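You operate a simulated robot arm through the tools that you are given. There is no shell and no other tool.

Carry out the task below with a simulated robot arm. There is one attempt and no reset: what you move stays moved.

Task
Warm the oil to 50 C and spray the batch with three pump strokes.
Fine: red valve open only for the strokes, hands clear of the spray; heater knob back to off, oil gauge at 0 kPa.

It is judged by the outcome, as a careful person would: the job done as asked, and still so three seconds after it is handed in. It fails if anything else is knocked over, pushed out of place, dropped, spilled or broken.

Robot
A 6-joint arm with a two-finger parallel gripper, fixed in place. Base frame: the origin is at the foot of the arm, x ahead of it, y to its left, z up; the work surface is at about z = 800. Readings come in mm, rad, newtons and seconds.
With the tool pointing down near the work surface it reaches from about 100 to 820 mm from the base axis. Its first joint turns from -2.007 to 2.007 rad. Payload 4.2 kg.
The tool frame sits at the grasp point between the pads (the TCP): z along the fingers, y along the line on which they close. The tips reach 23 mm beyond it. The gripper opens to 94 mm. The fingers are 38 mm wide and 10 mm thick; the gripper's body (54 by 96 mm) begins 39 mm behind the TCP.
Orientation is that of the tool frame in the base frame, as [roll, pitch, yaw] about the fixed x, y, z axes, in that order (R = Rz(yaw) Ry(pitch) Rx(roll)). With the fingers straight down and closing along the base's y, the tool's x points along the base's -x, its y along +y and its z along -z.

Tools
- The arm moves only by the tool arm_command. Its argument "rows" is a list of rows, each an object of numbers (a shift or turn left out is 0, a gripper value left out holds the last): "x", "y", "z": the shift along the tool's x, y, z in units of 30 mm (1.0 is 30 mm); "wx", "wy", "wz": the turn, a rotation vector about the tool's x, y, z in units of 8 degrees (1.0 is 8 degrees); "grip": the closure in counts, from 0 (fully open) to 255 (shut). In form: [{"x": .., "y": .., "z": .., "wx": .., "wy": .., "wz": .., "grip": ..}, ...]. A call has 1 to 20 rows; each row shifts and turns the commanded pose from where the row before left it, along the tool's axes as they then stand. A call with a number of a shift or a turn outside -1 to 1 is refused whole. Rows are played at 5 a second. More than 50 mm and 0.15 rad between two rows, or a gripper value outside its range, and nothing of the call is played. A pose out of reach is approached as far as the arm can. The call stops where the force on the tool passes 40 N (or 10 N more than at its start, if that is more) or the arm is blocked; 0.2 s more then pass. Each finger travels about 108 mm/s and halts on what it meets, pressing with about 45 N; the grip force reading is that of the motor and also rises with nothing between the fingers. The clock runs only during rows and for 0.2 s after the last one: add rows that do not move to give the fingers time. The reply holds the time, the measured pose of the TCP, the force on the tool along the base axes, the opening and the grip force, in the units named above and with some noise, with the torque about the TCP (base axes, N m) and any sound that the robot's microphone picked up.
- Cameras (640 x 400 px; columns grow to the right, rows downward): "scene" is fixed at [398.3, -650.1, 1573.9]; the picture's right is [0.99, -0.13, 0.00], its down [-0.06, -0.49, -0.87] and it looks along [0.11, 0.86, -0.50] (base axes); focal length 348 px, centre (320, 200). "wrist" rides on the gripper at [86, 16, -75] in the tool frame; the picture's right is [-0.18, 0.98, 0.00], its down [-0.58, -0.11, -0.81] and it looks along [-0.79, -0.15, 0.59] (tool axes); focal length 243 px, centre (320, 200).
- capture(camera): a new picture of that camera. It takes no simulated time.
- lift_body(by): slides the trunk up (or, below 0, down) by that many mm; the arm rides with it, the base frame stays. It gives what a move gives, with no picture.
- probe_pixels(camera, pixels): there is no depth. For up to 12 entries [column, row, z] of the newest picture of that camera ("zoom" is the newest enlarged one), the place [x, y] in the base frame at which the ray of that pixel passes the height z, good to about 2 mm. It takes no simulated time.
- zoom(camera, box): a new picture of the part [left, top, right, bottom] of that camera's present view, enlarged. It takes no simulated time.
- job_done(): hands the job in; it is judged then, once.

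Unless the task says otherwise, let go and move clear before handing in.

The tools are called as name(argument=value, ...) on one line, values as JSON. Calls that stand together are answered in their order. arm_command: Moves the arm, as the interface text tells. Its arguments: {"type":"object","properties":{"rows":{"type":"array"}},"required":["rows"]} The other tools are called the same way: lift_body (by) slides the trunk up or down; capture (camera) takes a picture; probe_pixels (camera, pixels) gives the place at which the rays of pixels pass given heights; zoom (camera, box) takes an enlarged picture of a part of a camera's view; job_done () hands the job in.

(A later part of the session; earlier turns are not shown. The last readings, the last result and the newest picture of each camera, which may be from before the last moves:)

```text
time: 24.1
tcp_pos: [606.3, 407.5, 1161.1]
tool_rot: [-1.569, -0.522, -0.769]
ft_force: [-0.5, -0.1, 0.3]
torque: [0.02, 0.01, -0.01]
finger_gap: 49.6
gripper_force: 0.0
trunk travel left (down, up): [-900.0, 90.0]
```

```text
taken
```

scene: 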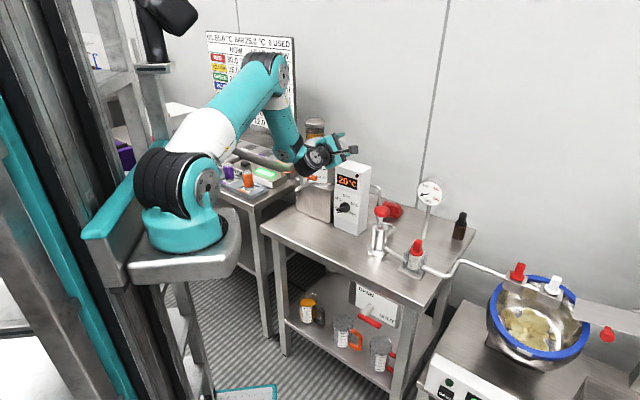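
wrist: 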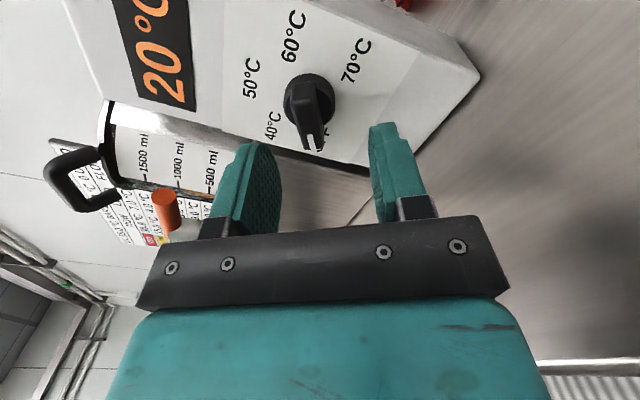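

It reached (606,407,1161) with no limit. I'll back off about 58 mm and lower the trunk 253 mm to the knob's height.

arm_command(rows=[{"z": -0.48}, {"z": -0.48}, {"z": -0.48}, {"z": -0.48}, {}])

lift_body(by=-130)

capture(camera="scene")

capture(camera="wrist")

```text
time: 25.3
tcp_pos: [567.6, 364.6, 1158.7]
tool_rot: [-1.569, -0.523, -0.768]
ft_force: [-0.5, 0.8, 0.1]
torque: [0.0, -0.01, -0.03]
finger_gap: 49.6
gripper_force: 0.2
trunk travel left (down, up): [-900.0, 90.0]
```

```text
time: 26.9
tcp_pos: [565.9, 364.7, 1029.7]
tool_rot: [-1.568, -0.524, -0.768]
ft_force: [-0.6, 0.3, 0.1]
torque: [0.0, 0.0, 0.02]
finger_gap: 49.8
gripper_force: 0.0
trunk travel left (down, up): [-770.0, 220.0]
```

```text
taken
```

scene: 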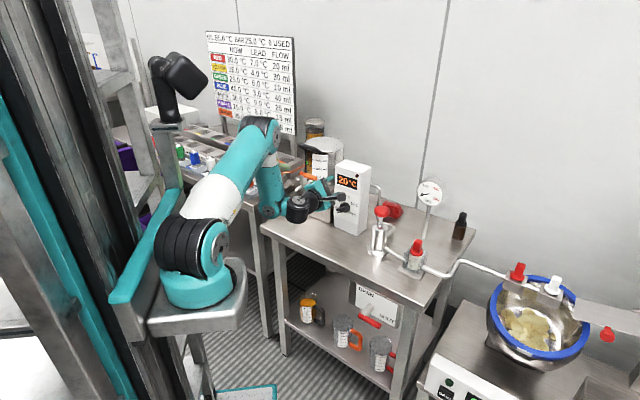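

```text
taken
```

wrist: 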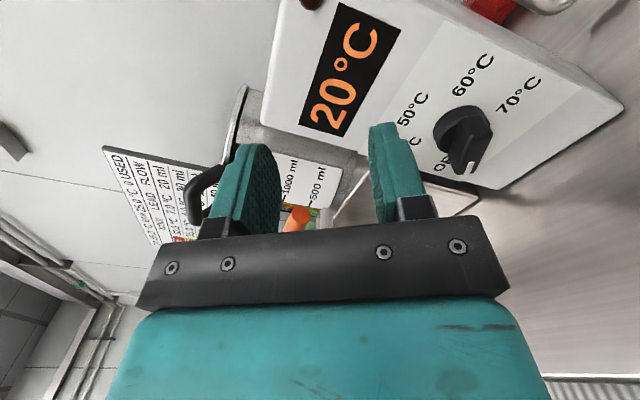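

The forearm's lower end is at about (363,240), well in front of the table edge. I'll lower the remaining 121 mm to the knob height.

lift_body(by=-121)

capture(camera="scene")

capture(camera="wrist")

zoom(camera="wrist", box=[250, 20, 390, 150])

```text
time: 28.4
tcp_pos: [566.1, 363.9, 907.5]
tool_rot: [-1.568, -0.524, -0.768]
ft_force: [0.1, -0.3, -0.4]
torque: [-0.01, 0.02, 0.01]
finger_gap: 49.8
gripper_force: 0.0
trunk travel left (down, up): [-649.0, 341.0]
```

```text
taken
```

scene: 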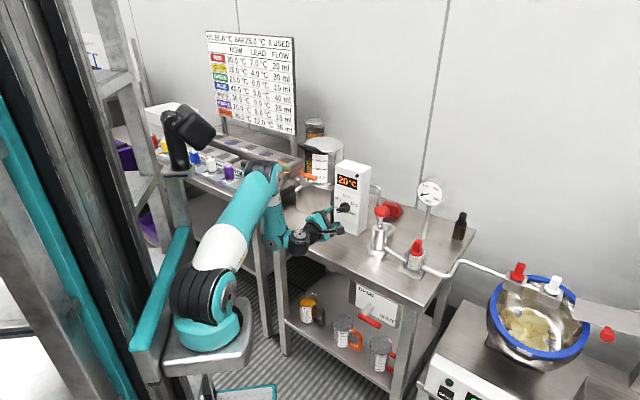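

```text
taken
```

wrist: 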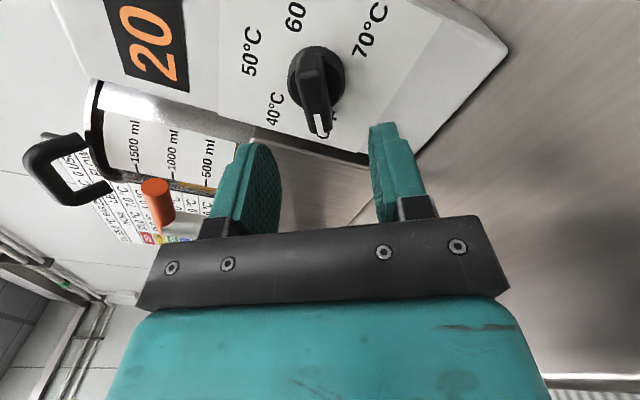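

```text
3.08 times, centred on (320, 85) of wrist
```

zoom: 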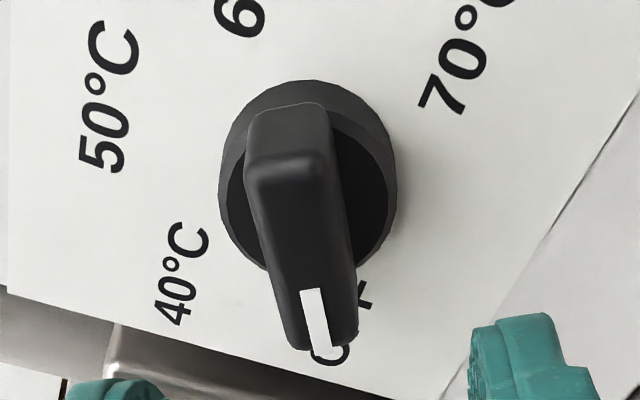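

The bar centre is at wrist (317,104) against an on-axis point of (320,102), about 2 mm off in y, and its angle matches. I'll correct that and advance 45 mm, to where the tips just reach the bar.

arm_command(rows=[{"x": -0.05, "y": -0.07, "z": 0.5}, {"z": 0.5}, {"z": 0.5}, {}])

capture(camera="wrist")

zoom(camera="wrist", box=[220, 80, 420, 240])

zoom(camera="scene", box=[300, 160, 400, 260])

```text
time: 29.4
tcp_pos: [595.1, 398.9, 910.2]
tool_rot: [-1.572, -0.524, -0.769]
ft_force: [0.5, 0.7, 0.6]
torque: [0.02, -0.02, 0.01]
finger_gap: 49.9
gripper_force: 0.0
trunk travel left (down, up): [-649.0, 341.0]
```

```text
taken
```

wrist: 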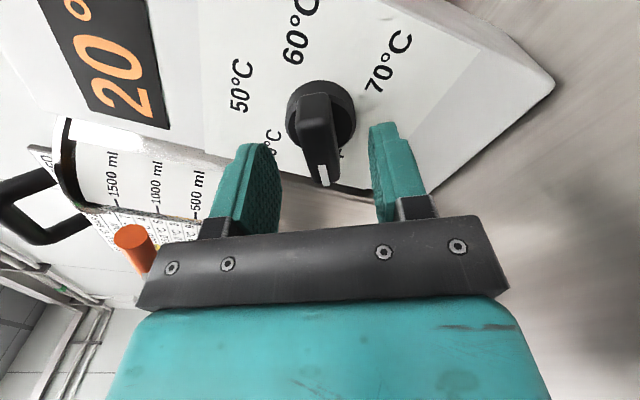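

```text
2.50 times, centred on (320, 160) of wrist
```

zoom: 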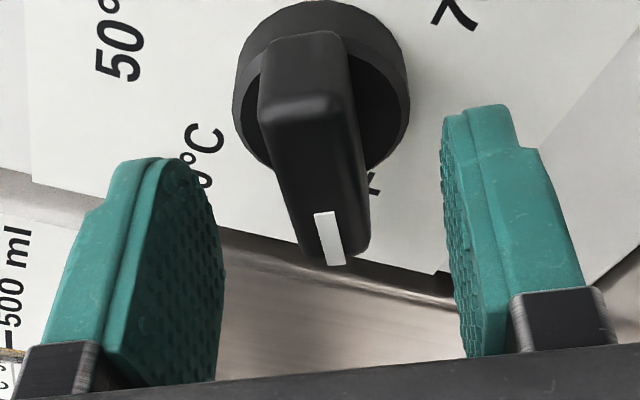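

```text
4.00 times, centred on (350, 210) of scene
```

zoom: 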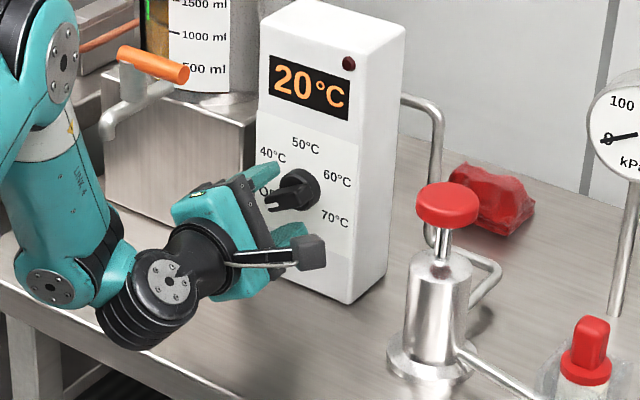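

The bar's front face sits at about e2≈720, centred between the pads. I'll advance another 12 mm and close on the bar.

arm_command(rows=[{"z": 0.2}, {"z": 0.2}, {}, {"grip": 180}, {"grip": 255}, {}, {}, {}])

capture(camera="wrist")

zoom(camera="scene", box=[300, 160, 400, 260])

```text
time: 31.2
tcp_pos: [604.0, 407.6, 909.3]
tool_rot: [-1.572, -0.523, -0.767]
ft_force: [3.6, -1.7, -9.8]
torque: [-0.11, 0.2, -0.22]
finger_gap: 34.7
gripper_force: 45.2
trunk travel left (down, up): [-649.0, 341.0]
```

```text
taken
```

wrist: 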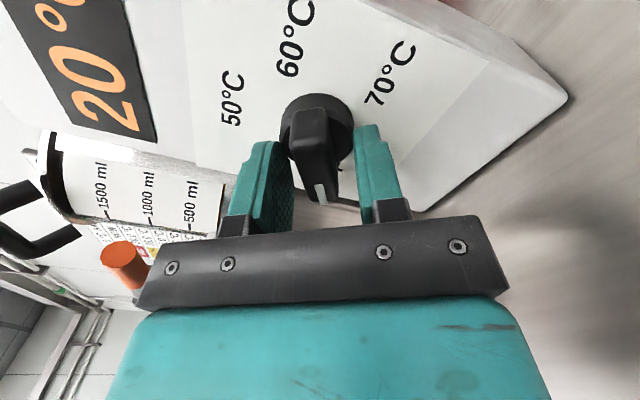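

```text
4.00 times, centred on (350, 210) of scene
```

zoom: 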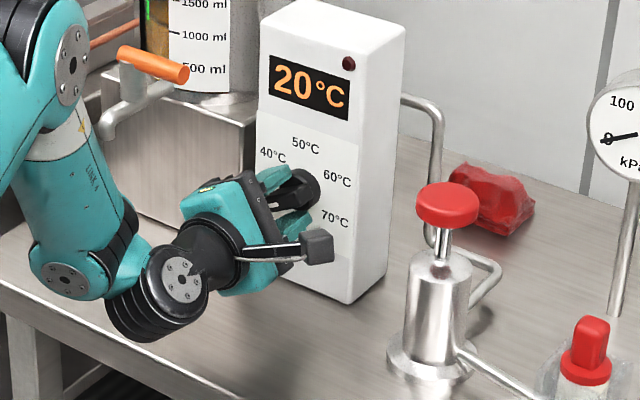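

The gripper stopped at 34.7 mm with 45 N, which is wider than the bar looks. I'll zoom in to see what the pads are touching.

zoom(camera="wrist", box=[240, 70, 420, 230])

zoom(camera="scene", box=[330, 185, 390, 235])

```text
2.50 times, centred on (330, 150) of wrist
```

zoom: 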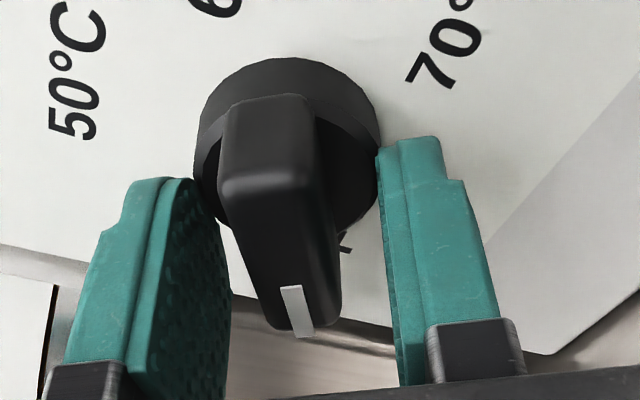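

```text
8.00 times, centred on (360, 210) of scene
```

zoom: 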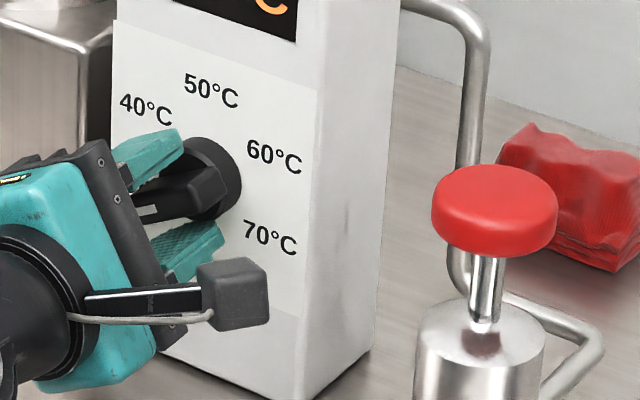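

The tips closed around the disc's rim rather than the bar. I'll open, back off 9 mm and close again on the bar itself.

arm_command(rows=[{"grip": 120}, {}, {}, {"z": -0.3}, {}, {"grip": 180}, {"grip": 255}, {}, {}, {}])

zoom(camera="wrist", box=[240, 70, 420, 230])

```text
time: 33.4
tcp_pos: [598.4, 401.3, 908.8]
tool_rot: [-1.571, -0.522, -0.767]
ft_force: [0.7, -1.9, -3.9]
torque: [-0.29, 0.36, -0.64]
finger_gap: 15.6
gripper_force: 44.9
trunk travel left (down, up): [-649.0, 341.0]
```

```text
2.50 times, centred on (330, 150) of wrist
```

zoom: 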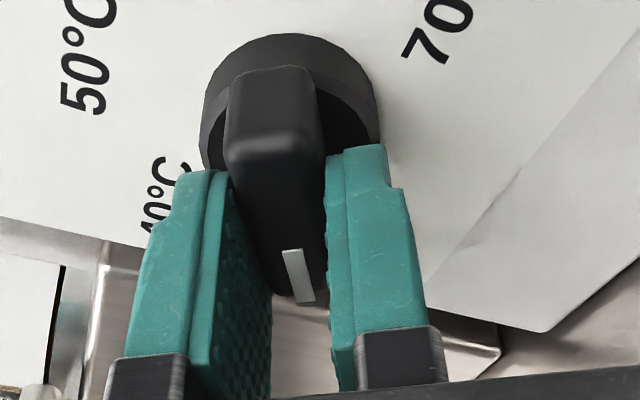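

Now the pads hold the bar at a 15.6 mm gap. I'll turn clockwise 64° first and check.

arm_command(rows=[{"wz": 0.8}, {"wz": 0.8}, {"wz": 0.8}, {"wz": 0.8}, {"wz": 0.8}, {"wz": 0.8}, {"wz": 0.8}, {"wz": 0.8}, {"wz": 0.8}, {"wz": 0.8}])

capture(camera="wrist")

zoom(camera="scene", box=[300, 160, 400, 260])

```text
time: 35.2
tcp_pos: [599.5, 401.8, 915.9]
tool_rot: [-1.556, 0.37, -0.761]
ft_force: [-20.2, -18.5, 16.2]
torque: [-0.52, 0.44, -0.97]
finger_gap: 16.0
gripper_force: 44.9
trunk travel left (down, up): [-649.0, 341.0]
stopped in row 9: the force on the tool passed its limit at 41 N (the readings are from after the stop); the commanded pose is now the measured one
```

```text
taken
```

wrist: 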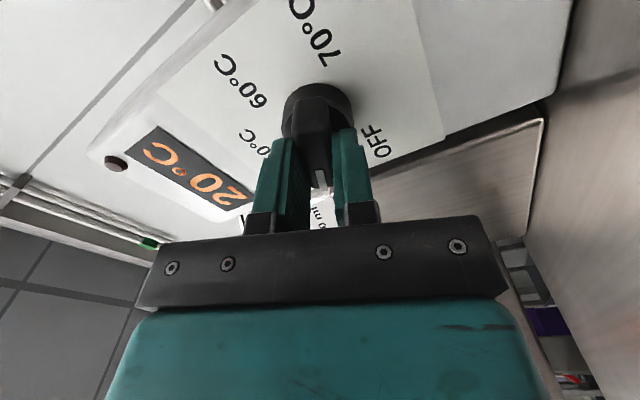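

```text
4.00 times, centred on (350, 210) of scene
```

zoom: 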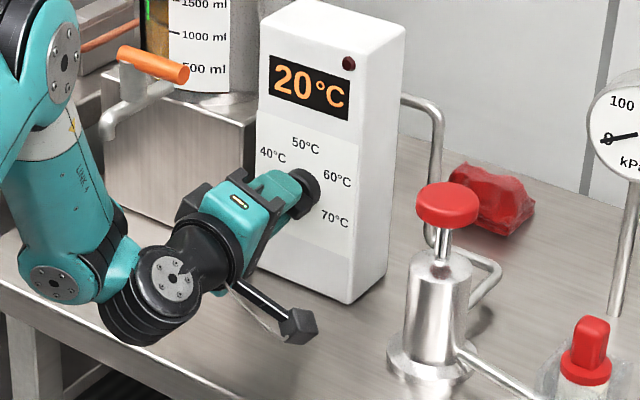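

The knob turned about 51°, then forces built up because the grip point is about 8 mm off the knob's axis along the bar. I'll open, shift 7 mm along tool x and back 1.5 mm, then regrip.

arm_command(rows=[{"grip": 170}, {}, {}, {"x": 0.24, "z": -0.05}, {}, {"grip": 255}, {}, {}])

zoom(camera="wrist", box=[220, 60, 420, 230])

zoom(camera="scene", box=[330, 160, 390, 235])

```text
time: 37.0
tcp_pos: [602.3, 397.4, 912.8]
tool_rot: [-1.558, 0.369, -0.763]
ft_force: [4.1, -4.0, 13.8]
torque: [-0.1, 0.16, 0.17]
finger_gap: 16.1
gripper_force: 44.6
trunk travel left (down, up): [-649.0, 341.0]
```

```text
2.35 times, centred on (320, 145) of wrist
```

zoom: 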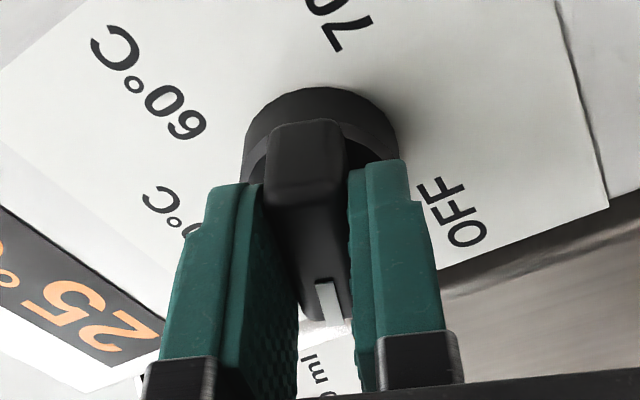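

```text
5.33 times, centred on (360, 198) of scene
```

zoom: 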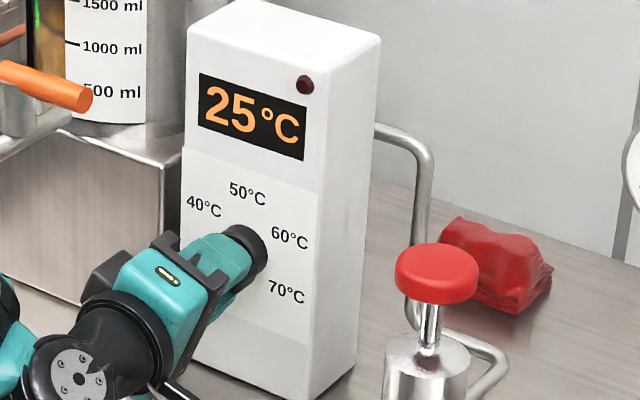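

The display is already at 25 °C and the grip is centred, with low torque. I'll turn the remaining 69° clockwise toward 50 °C.

arm_command(rows=[{"wz": 0.86}, {"wz": 0.86}, {"wz": 0.86}, {"wz": 0.86}, {"wz": 0.86}, {"wz": 0.86}, {"wz": 0.86}, {"wz": 0.86}, {"wz": 0.86}, {"wz": 0.86}, {}])

capture(camera="wrist")

zoom(camera="scene", box=[330, 160, 390, 235])

```text
time: 38.4
tcp_pos: [602.2, 397.1, 911.8]
tool_rot: [-1.541, 0.998, -0.743]
ft_force: [2.1, 7.2, 11.1]
torque: [-3.16, 2.19, -1.15]
finger_gap: 16.0
gripper_force: 45.3
trunk travel left (down, up): [-649.0, 341.0]
stopped in row 6: the force on the tool passed its limit at 49 N (the readings are from after the stop); the commanded pose is now the measured one
```

```text
taken
```

wrist: 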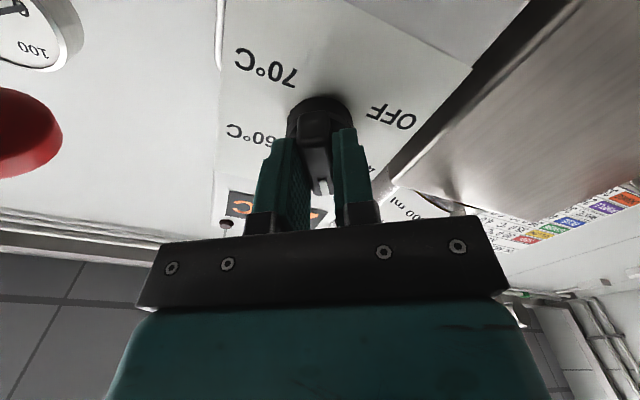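

```text
5.33 times, centred on (360, 198) of scene
```

zoom: 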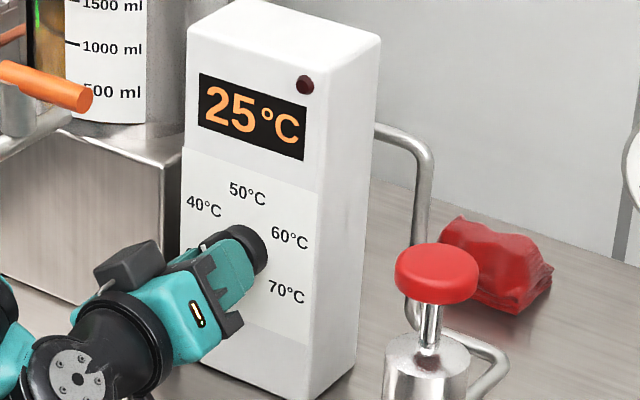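

Stopped at 49 N with a pitching torque, although the knob itself seems free. The camera bracket now swings down toward the table at this low height. I'll look at the clearance under the gripper.

zoom(camera="scene", box=[280, 170, 400, 270])

zoom(camera="wrist", box=[220, 60, 420, 230])

```text
4.00 times, centred on (340, 220) of scene
```

zoom: 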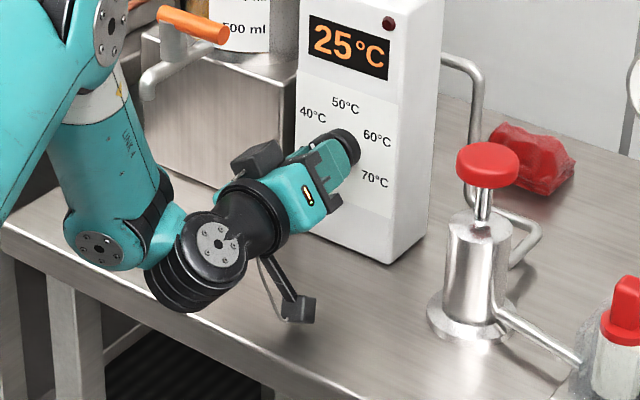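

```text
2.35 times, centred on (320, 145) of wrist
```

zoom: 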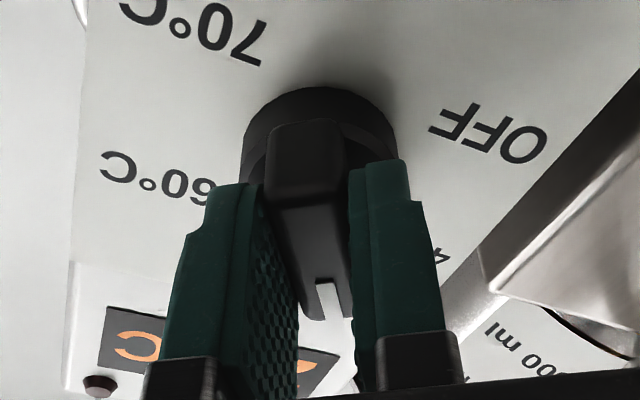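

The camera bracket would meet the table by the time it points straight down, so I need the opposite grip with the camera on top. I'll open and back off 50 mm, then check the knob's angle.

arm_command(rows=[{"grip": 170}, {"grip": 120}, {}, {}, {"z": -0.6}, {"z": -0.6}, {"z": -0.6}, {}])

capture(camera="wrist")

zoom(camera="scene", box=[280, 160, 400, 270])

```text
time: 40.2
tcp_pos: [567.5, 358.2, 911.6]
tool_rot: [-1.553, 0.997, -0.754]
ft_force: [0.8, 0.2, 0.5]
torque: [0.03, -0.01, 0.02]
finger_gap: 49.8
gripper_force: 0.1
out of reach, approached as far as the arm can: row 7
trunk travel left (down, up): [-649.0, 341.0]
```

```text
taken
```

wrist: 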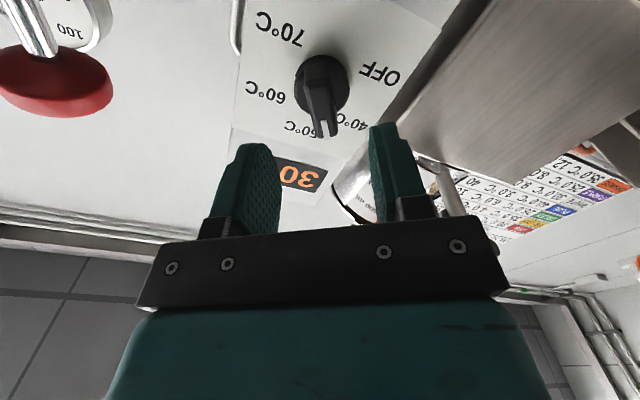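

```text
3.64 times, centred on (340, 215) of scene
```

zoom: 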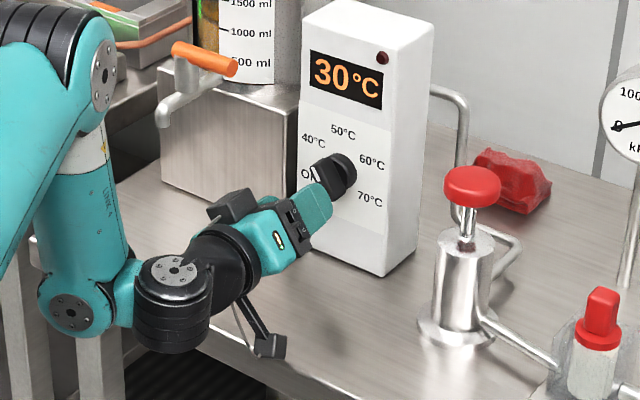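

The display reads 30 °C and the mark points between 40 and 50, so the knob holds its place. I'll raise the trunk 70 mm and roll the gripper 180° so the camera ends up on top.

lift_body(by=70)

arm_command(rows=[{"wz": 0.9375}, {"wz": 0.9375}, {"wz": 0.9375}, {"wz": 0.9375}, {"wz": 0.9375}, {"wz": 0.9375}, {"wz": 0.9375}, {"wz": 0.9375}, {"wz": 0.9375}, {"wz": 0.9375}, {"wz": 0.9375}, {"wz": 0.9375}, {}])

capture(camera="scene")

```text
time: 41.3
tcp_pos: [568.4, 359.2, 981.9]
tool_rot: [-1.552, 0.998, -0.751]
ft_force: [-0.7, 0.4, 0.7]
torque: [-0.01, 0.02, 0.0]
finger_gap: 49.6
gripper_force: 0.2
trunk travel left (down, up): [-719.0, 271.0]
```

```text
time: 44.1
tcp_pos: [569.6, 359.7, 981.9]
tool_rot: [1.558, 0.572, 2.369]
ft_force: [0.5, -0.3, 0.0]
torque: [-0.02, -0.01, 0.02]
finger_gap: 49.6
gripper_force: 0.1
trunk travel left (down, up): [-719.0, 271.0]
```

```text
taken
```

scene: 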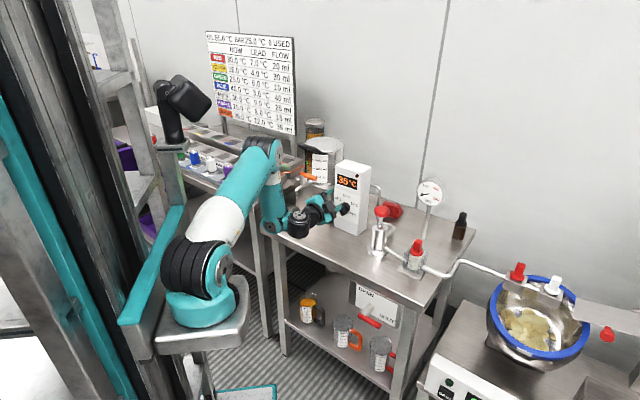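

The temperature is now 35 °C and the first 90° of roll went cleanly. I'll roll the other 90° and lower the trunk back.

arm_command(rows=[{"wz": 0.9375}, {"wz": 0.9375}, {"wz": 0.9375}, {"wz": 0.9375}, {"wz": 0.9375}, {"wz": 0.9375}, {"wz": 0.9375}, {"wz": 0.9375}, {"wz": 0.9375}, {"wz": 0.9375}, {"wz": 0.9375}, {"wz": 0.9375}, {}])

lift_body(by=-70)

capture(camera="wrist")

zoom(camera="wrist", box=[240, 20, 400, 150])

zoom(camera="scene", box=[280, 160, 400, 270])

```text
time: 46.9
tcp_pos: [634.4, 393.3, 1006.0]
tool_rot: [1.555, -0.996, 2.397]
ft_force: [-0.3, -0.2, -0.3]
torque: [-0.02, -0.02, 0.0]
finger_gap: 49.8
gripper_force: 0.1
out of reach, approached as far as the arm can: row 5, 6, 7, 8, 9, 10, 11, 12
trunk travel left (down, up): [-719.0, 271.0]
```

```text
time: 47.7
tcp_pos: [637.0, 389.7, 954.8]
tool_rot: [1.512, -0.99, 2.426]
ft_force: [-14.8, -29.9, 14.8]
torque: [0.07, 0.3, -0.51]
finger_gap: 37.7
gripper_force: 0.0
trunk travel left (down, up): [-659.0, 331.0]
stopped: the force on the tool passed its limit at 60 N (the readings are from after the stop); the commanded pose is now the measured one
```

```text
taken
```

wrist: 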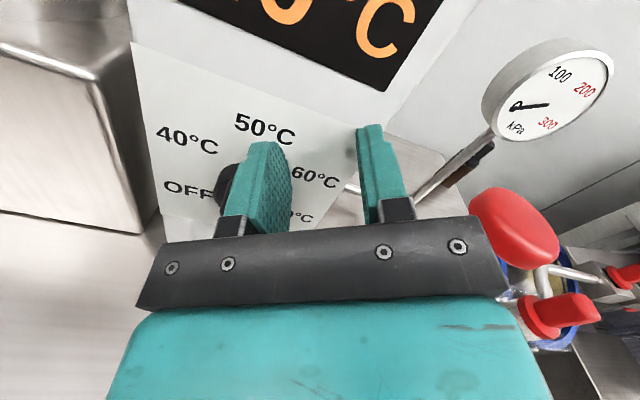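

```text
3.08 times, centred on (320, 85) of wrist
```

zoom: 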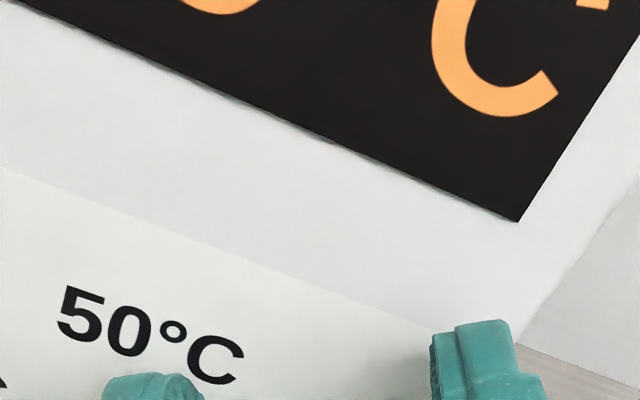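

```text
3.64 times, centred on (340, 215) of scene
```

zoom: 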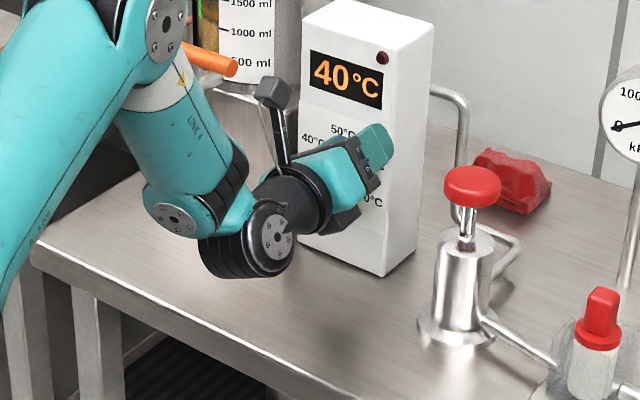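

The roll hit a joint limit in rows 5–12 and the TCP drifted toward the face. Lowering the trunk then pressed a finger on the knob area, about 33 N. I'll raise straight back up to release it.

lift_body(by=60)

capture(camera="scene")

zoom(camera="scene", box=[280, 130, 400, 260])

capture(camera="wrist")

```text
time: 48.7
tcp_pos: [636.0, 391.7, 1011.8]
tool_rot: [1.523, -0.992, 2.418]
ft_force: [-17.3, -21.0, -18.0]
torque: [0.09, 0.69, -0.83]
finger_gap: 45.9
gripper_force: 0.1
trunk travel left (down, up): [-719.0, 271.0]
```

```text
taken
```

scene: 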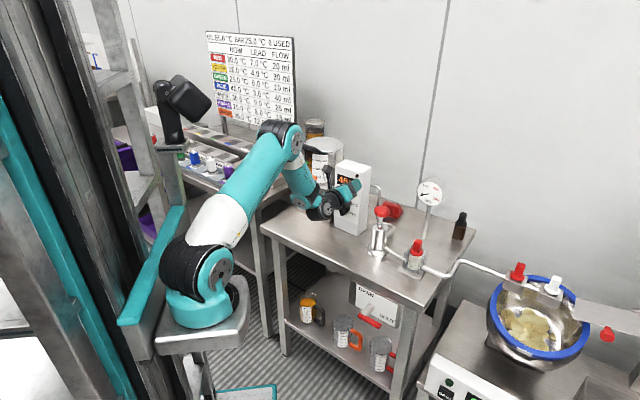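

```text
3.08 times, centred on (340, 195) of scene
```

zoom: 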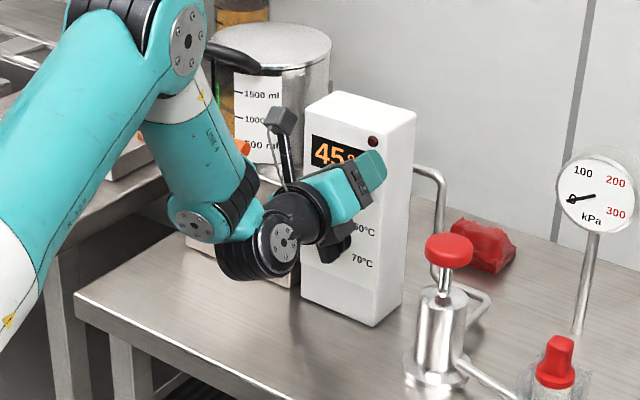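

```text
taken
```

wrist: 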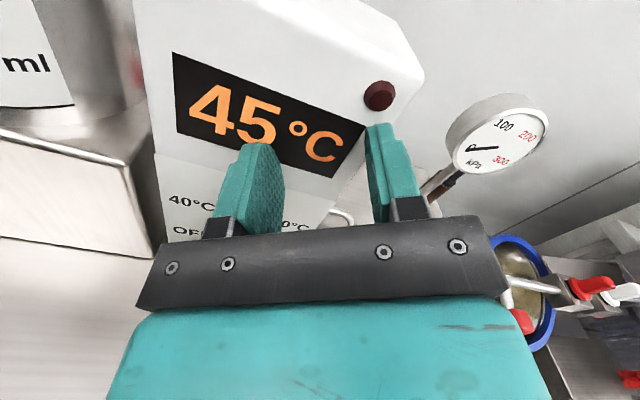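

The fingers press on the heater face (force about 33 N toward the arm, tips at e2≈746) and the display reads 45 °C. I'll back straight off along the tool axis by 40 mm.

arm_command(rows=[{"z": -0.45}, {"z": -0.45}, {"z": -0.45}])

capture(camera="wrist")

zoom(camera="scene", box=[280, 130, 400, 260])

```text
time: 49.5
tcp_pos: [631.3, 362.9, 1017.0]
tool_rot: [1.518, -0.992, 2.429]
ft_force: [-0.3, 0.4, 0.5]
torque: [-0.01, -0.02, -0.03]
finger_gap: 49.6
gripper_force: 0.1
out of reach, approached as far as the arm can: row 1, 2, 3
trunk travel left (down, up): [-719.0, 271.0]
```

```text
taken
```

wrist: 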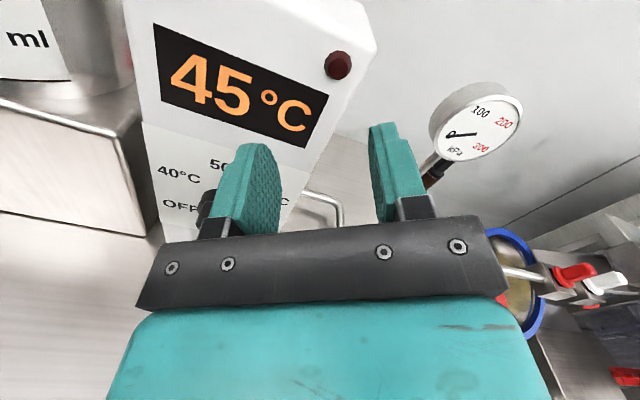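

```text
3.08 times, centred on (340, 195) of scene
```

zoom: 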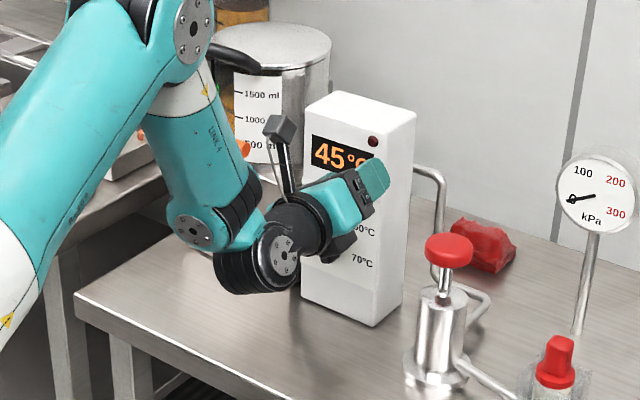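

It is still pinned at the tool-roll joint's upper limit. I'll roll back the other way, first -90° in free space.

arm_command(rows=[{"wz": -0.9375}, {"wz": -0.9375}, {"wz": -0.9375}, {"wz": -0.9375}, {"wz": -0.9375}, {"wz": -0.9375}, {"wz": -0.9375}, {"wz": -0.9375}, {"wz": -0.9375}, {"wz": -0.9375}, {"wz": -0.9375}, {"wz": -0.9375}])

capture(camera="wrist")

capture(camera="scene")

zoom(camera="scene", box=[280, 130, 400, 260])

```text
time: 52.1
tcp_pos: [631.1, 361.7, 1017.8]
tool_rot: [1.536, 0.579, 2.36]
ft_force: [-0.2, 0.1, 0.4]
torque: [-0.01, -0.01, -0.03]
finger_gap: 49.6
gripper_force: 0.1
trunk travel left (down, up): [-719.0, 271.0]
```

```text
taken
```

wrist: 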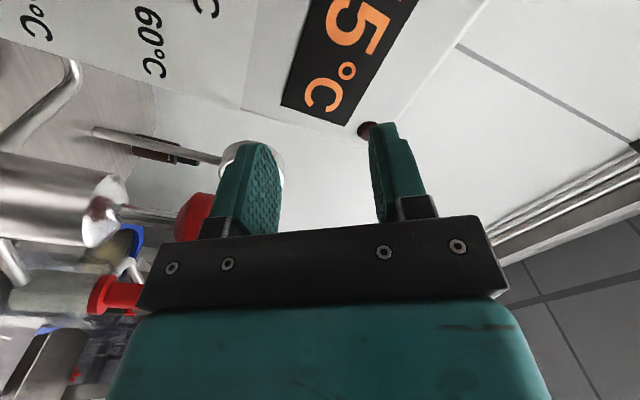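

```text
taken
```

scene: 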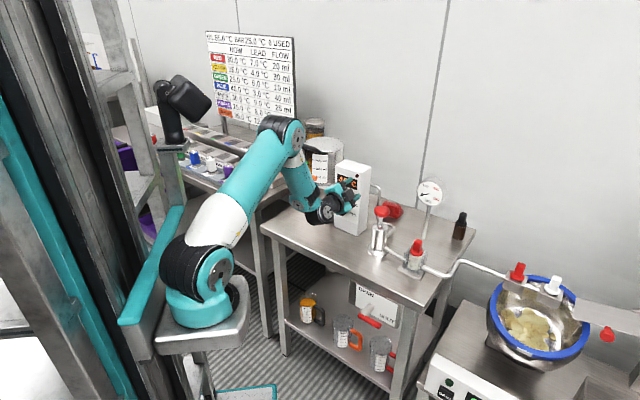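

```text
3.08 times, centred on (340, 195) of scene
```

zoom: 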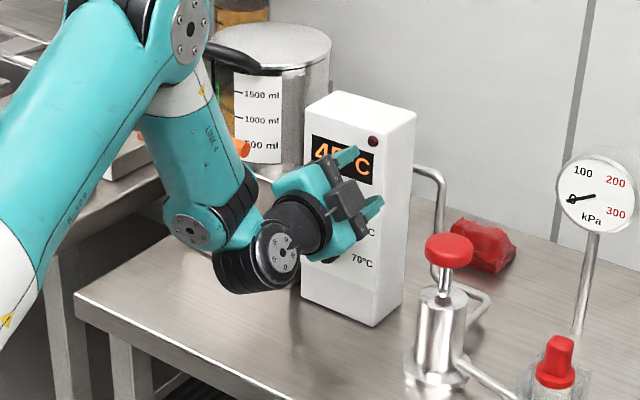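

Rolling back is clean: the position held and no limit was reported. The display still reads 45 °C. I'll continue another -90° and check the view.

arm_command(rows=[{"wz": -0.9375}, {"wz": -0.9375}, {"wz": -0.9375}, {"wz": -0.9375}, {"wz": -0.9375}, {"wz": -0.9375}, {"wz": -0.9375}, {"wz": -0.9375}, {"wz": -0.9375}, {"wz": -0.9375}, {"wz": -0.9375}, {"wz": -0.9375}])

capture(camera="wrist")

zoom(camera="scene", box=[280, 130, 400, 260])

```text
time: 54.7
tcp_pos: [632.0, 362.3, 1018.4]
tool_rot: [-1.516, 0.989, -0.718]
ft_force: [0.4, 0.0, -0.3]
torque: [0.04, 0.03, 0.02]
finger_gap: 49.8
gripper_force: 0.0
trunk travel left (down, up): [-719.0, 271.0]
```

```text
taken
```

wrist: 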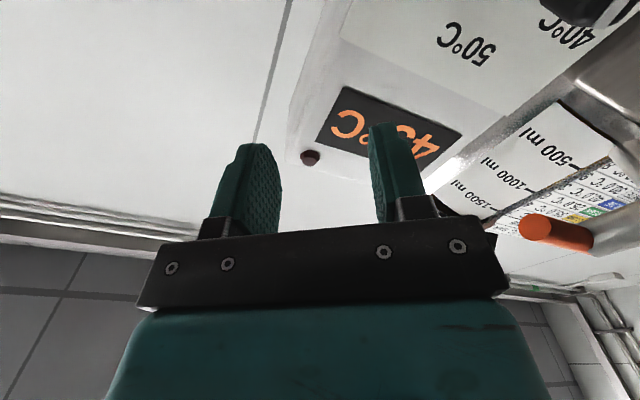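

```text
3.08 times, centred on (340, 195) of scene
```

zoom: 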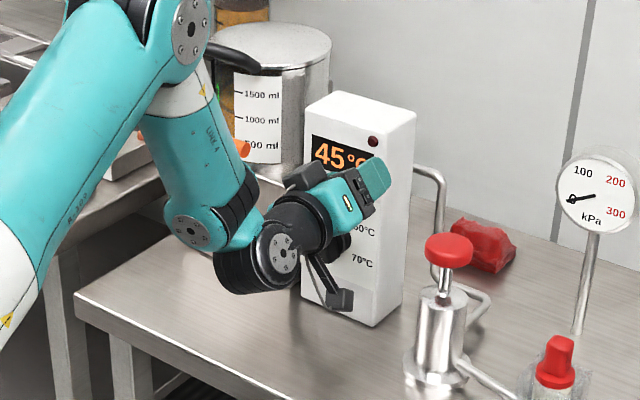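

The display holds at 45 °C, which fits the mark sitting halfway between 40 and 50. I'll keep rolling the same way, -90°, watching for limits.

arm_command(rows=[{"wz": -0.9375}, {"wz": -0.9375}, {"wz": -0.9375}, {"wz": -0.9375}, {"wz": -0.9375}, {"wz": -0.9375}, {"wz": -0.9375}, {"wz": -0.9375}, {"wz": -0.9375}, {"wz": -0.9375}, {"wz": -0.9375}, {"wz": -0.9375}])

capture(camera="wrist")

```text
time: 57.3
tcp_pos: [630.5, 361.8, 1017.7]
tool_rot: [-1.536, -0.58, -0.779]
ft_force: [0.6, 0.1, 0.5]
torque: [-0.01, 0.05, 0.0]
finger_gap: 49.8
gripper_force: 0.1
trunk travel left (down, up): [-719.0, 271.0]
```

```text
taken
```

wrist: 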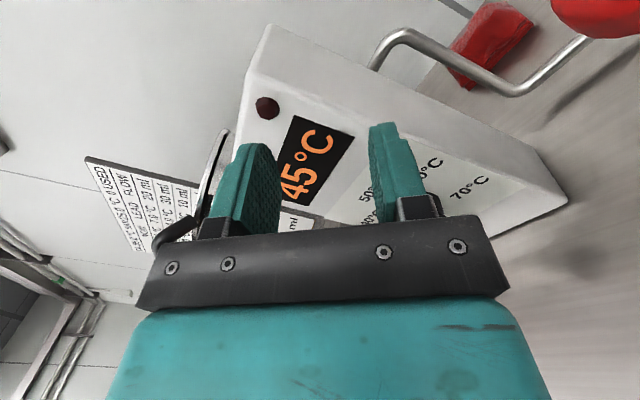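

No limit so far; x now points 33° up to the right. I'll continue in smaller chunks toward the camera-up orientation.

arm_command(rows=[{"wz": -0.9375}, {"wz": -0.9375}, {"wz": -0.9375}, {"wz": -0.9375}, {"wz": -0.9375}, {"wz": -0.9375}, {"wz": -0.9375}, {"wz": -0.9375}])

```text
time: 59.1
tcp_pos: [632.0, 362.4, 1018.1]
tool_rot: [1.09, -1.508, 2.861]
ft_force: [0.4, 0.6, -0.8]
torque: [0.01, 0.02, 0.0]
finger_gap: 49.9
gripper_force: 0.0
trunk travel left (down, up): [-719.0, 271.0]
```

The camera is now on top with no limit. I'll do four more rows to reach the bar angle, then look.

arm_command(rows=[{"wz": -0.9375}, {"wz": -0.9375}, {"wz": -0.9375}, {"wz": -0.9375}])

capture(camera="wrist")

capture(camera="scene")

```text
time: 60.1
tcp_pos: [623.2, 359.3, 1014.9]
tool_rot: [1.511, -0.991, 2.426]
ft_force: [0.0, 0.2, -0.6]
torque: [-0.04, 0.02, -0.01]
finger_gap: 49.6
gripper_force: 0.1
out of reach, approached as far as the arm can: row 4
trunk travel left (down, up): [-719.0, 271.0]
```

```text
taken
```

wrist: 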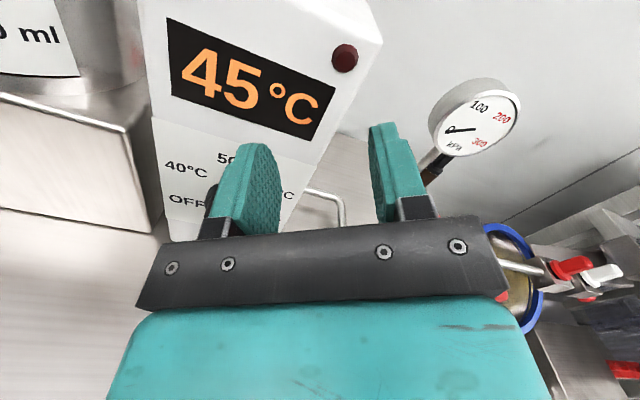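

```text
taken
```

scene: 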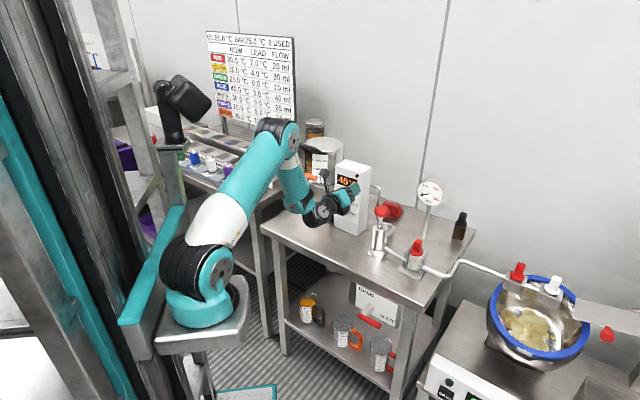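

The roll's lower limit is right around this angle, about 120°. Closing the pads will swing the bar a little the way I want anyway, so I'll set the roll to 110°, level the tool and move to a standoff in front of the knob.

arm_command(rows=[{"wz": 0.825, "wx": 0.065, "wy": -0.1}, {"wz": 0.825, "wx": 0.065, "wy": -0.1}, {"z": -0.5}, {"z": -0.467}, {"x": -0.276, "y": -0.8}, {"x": -0.276, "y": -0.8}, {}])

capture(camera="wrist")

capture(camera="scene")

```text
time: 61.7
tcp_pos: [570.7, 367.6, 983.4]
tool_rot: [1.581, -1.224, 2.373]
ft_force: [0.3, 0.1, 0.8]
torque: [-0.03, -0.02, 0.0]
finger_gap: 49.6
gripper_force: 0.0
trunk travel left (down, up): [-719.0, 271.0]
```

```text
taken
```

wrist: 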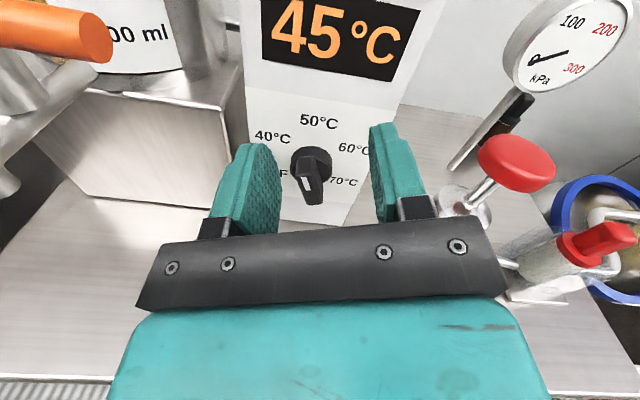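

```text
taken
```

scene: 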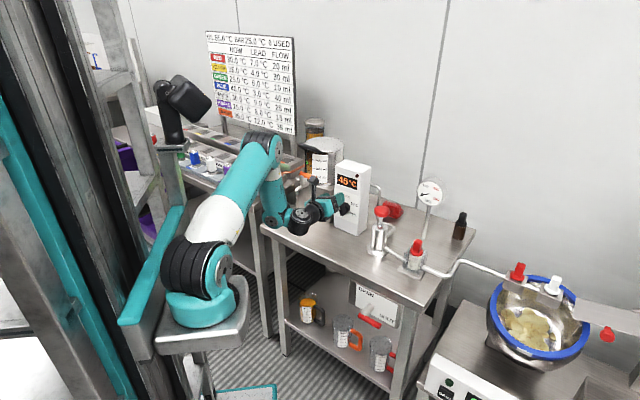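

Reached (571,368,983) cleanly, and the knob is visible at wrist (312,170). I'll zoom in to see where the white mark points.

zoom(camera="wrist", box=[250, 100, 390, 220])

lift_body(by=-70)

capture(camera="wrist")

zoom(camera="wrist", box=[240, 30, 400, 160])

```text
3.33 times, centred on (320, 160) of wrist
```

zoom: 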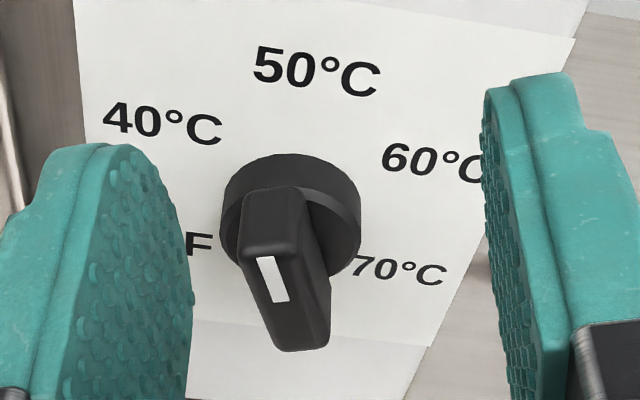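

```text
time: 62.8
tcp_pos: [572.0, 368.0, 913.8]
tool_rot: [1.583, -1.224, 2.373]
ft_force: [0.1, 0.4, -0.6]
torque: [-0.02, -0.01, 0.01]
finger_gap: 49.8
gripper_force: 0.1
trunk travel left (down, up): [-649.0, 341.0]
```

```text
taken
```

wrist: 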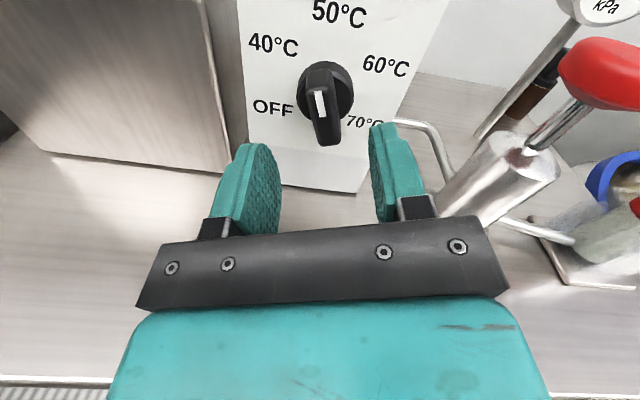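

```text
3.08 times, centred on (320, 95) of wrist
```

zoom: 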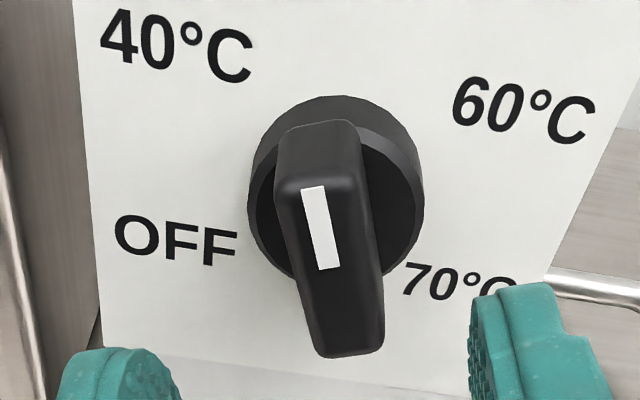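

After the accidental touch the bar stands at about 111°, matching the current pad roll, and the knob centre is at e1≈159.5, z≈912. I'll make the small centring shift, advance 41 mm and close on the bar.

arm_command(rows=[{"x": -0.07, "y": 0.073, "z": 0.34}, {"z": 0.34}, {"z": 0.34}, {"z": 0.34}, {}, {"grip": 180}, {"grip": 255}, {}, {}])

zoom(camera="wrist", box=[220, 60, 420, 230])

```text
time: 64.8
tcp_pos: [602.9, 395.6, 911.4]
tool_rot: [1.579, -1.224, 2.373]
ft_force: [4.6, 0.4, 1.6]
torque: [0.02, 0.0, -0.84]
finger_gap: 16.0
gripper_force: 45.0
trunk travel left (down, up): [-649.0, 341.0]
```

```text
2.35 times, centred on (320, 145) of wrist
```

zoom: 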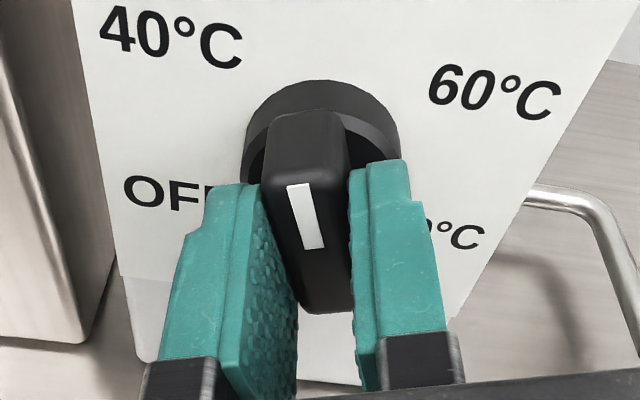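

The pads hold the bar, centred, with low forces. I'll turn clockwise 20° to bring the mark to the top, at 50 °C.

arm_command(rows=[{"wz": 0.5}, {"wz": 0.5}, {"wz": 0.5}, {"wz": 0.5}, {"wz": 0.49}, {}])

capture(camera="wrist")

zoom(camera="scene", box=[320, 160, 400, 240])

```text
time: 66.2
tcp_pos: [601.9, 396.1, 910.8]
tool_rot: [-2.68, -1.565, 0.35]
ft_force: [10.5, 7.1, -3.2]
torque: [0.65, -0.66, -0.75]
finger_gap: 15.8
gripper_force: 45.2
trunk travel left (down, up): [-649.0, 341.0]
```

```text
taken
```

wrist: 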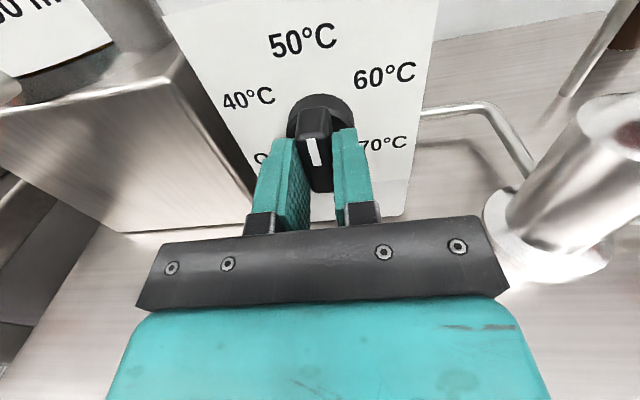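

```text
5.00 times, centred on (360, 200) of scene
```

zoom: 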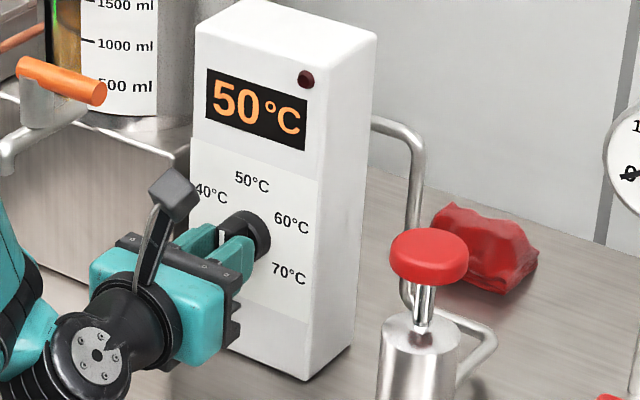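

The display shows 50 °C and the mark points up. I'll open, back off 38 mm and confirm the knob position and a steady reading.

arm_command(rows=[{"grip": 170}, {"grip": 120}, {}, {}, {"z": -0.42}, {"z": -0.42}, {"z": -0.42}, {}])

capture(camera="wrist")

zoom(camera="wrist", box=[230, 0, 410, 160])

zoom(camera="scene", box=[320, 160, 400, 240])

```text
time: 68.0
tcp_pos: [576.4, 368.1, 913.4]
tool_rot: [-2.977, -1.568, 0.648]
ft_force: [0.3, 0.2, -0.2]
torque: [-0.02, 0.0, -0.02]
finger_gap: 49.7
gripper_force: 0.1
trunk travel left (down, up): [-649.0, 341.0]
```

```text
taken
```

wrist: 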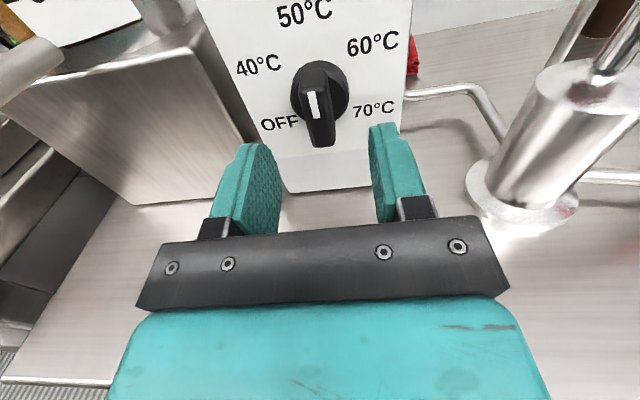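

```text
2.50 times, centred on (320, 80) of wrist
```

zoom: 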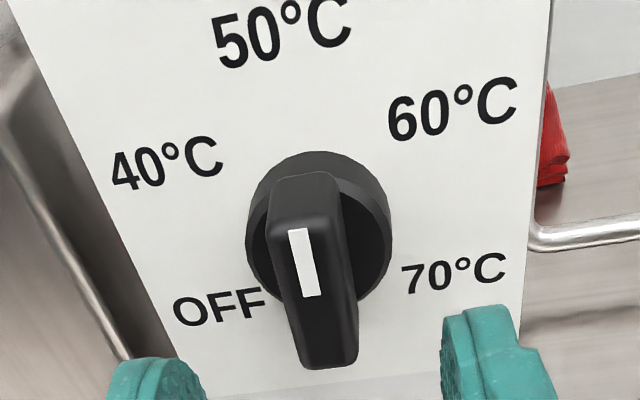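

```text
5.00 times, centred on (360, 200) of scene
```

zoom: 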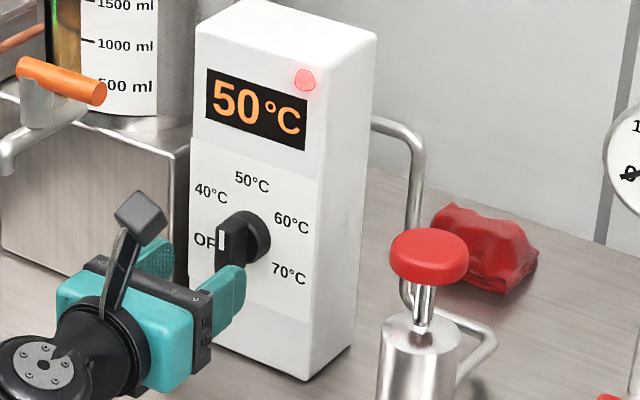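

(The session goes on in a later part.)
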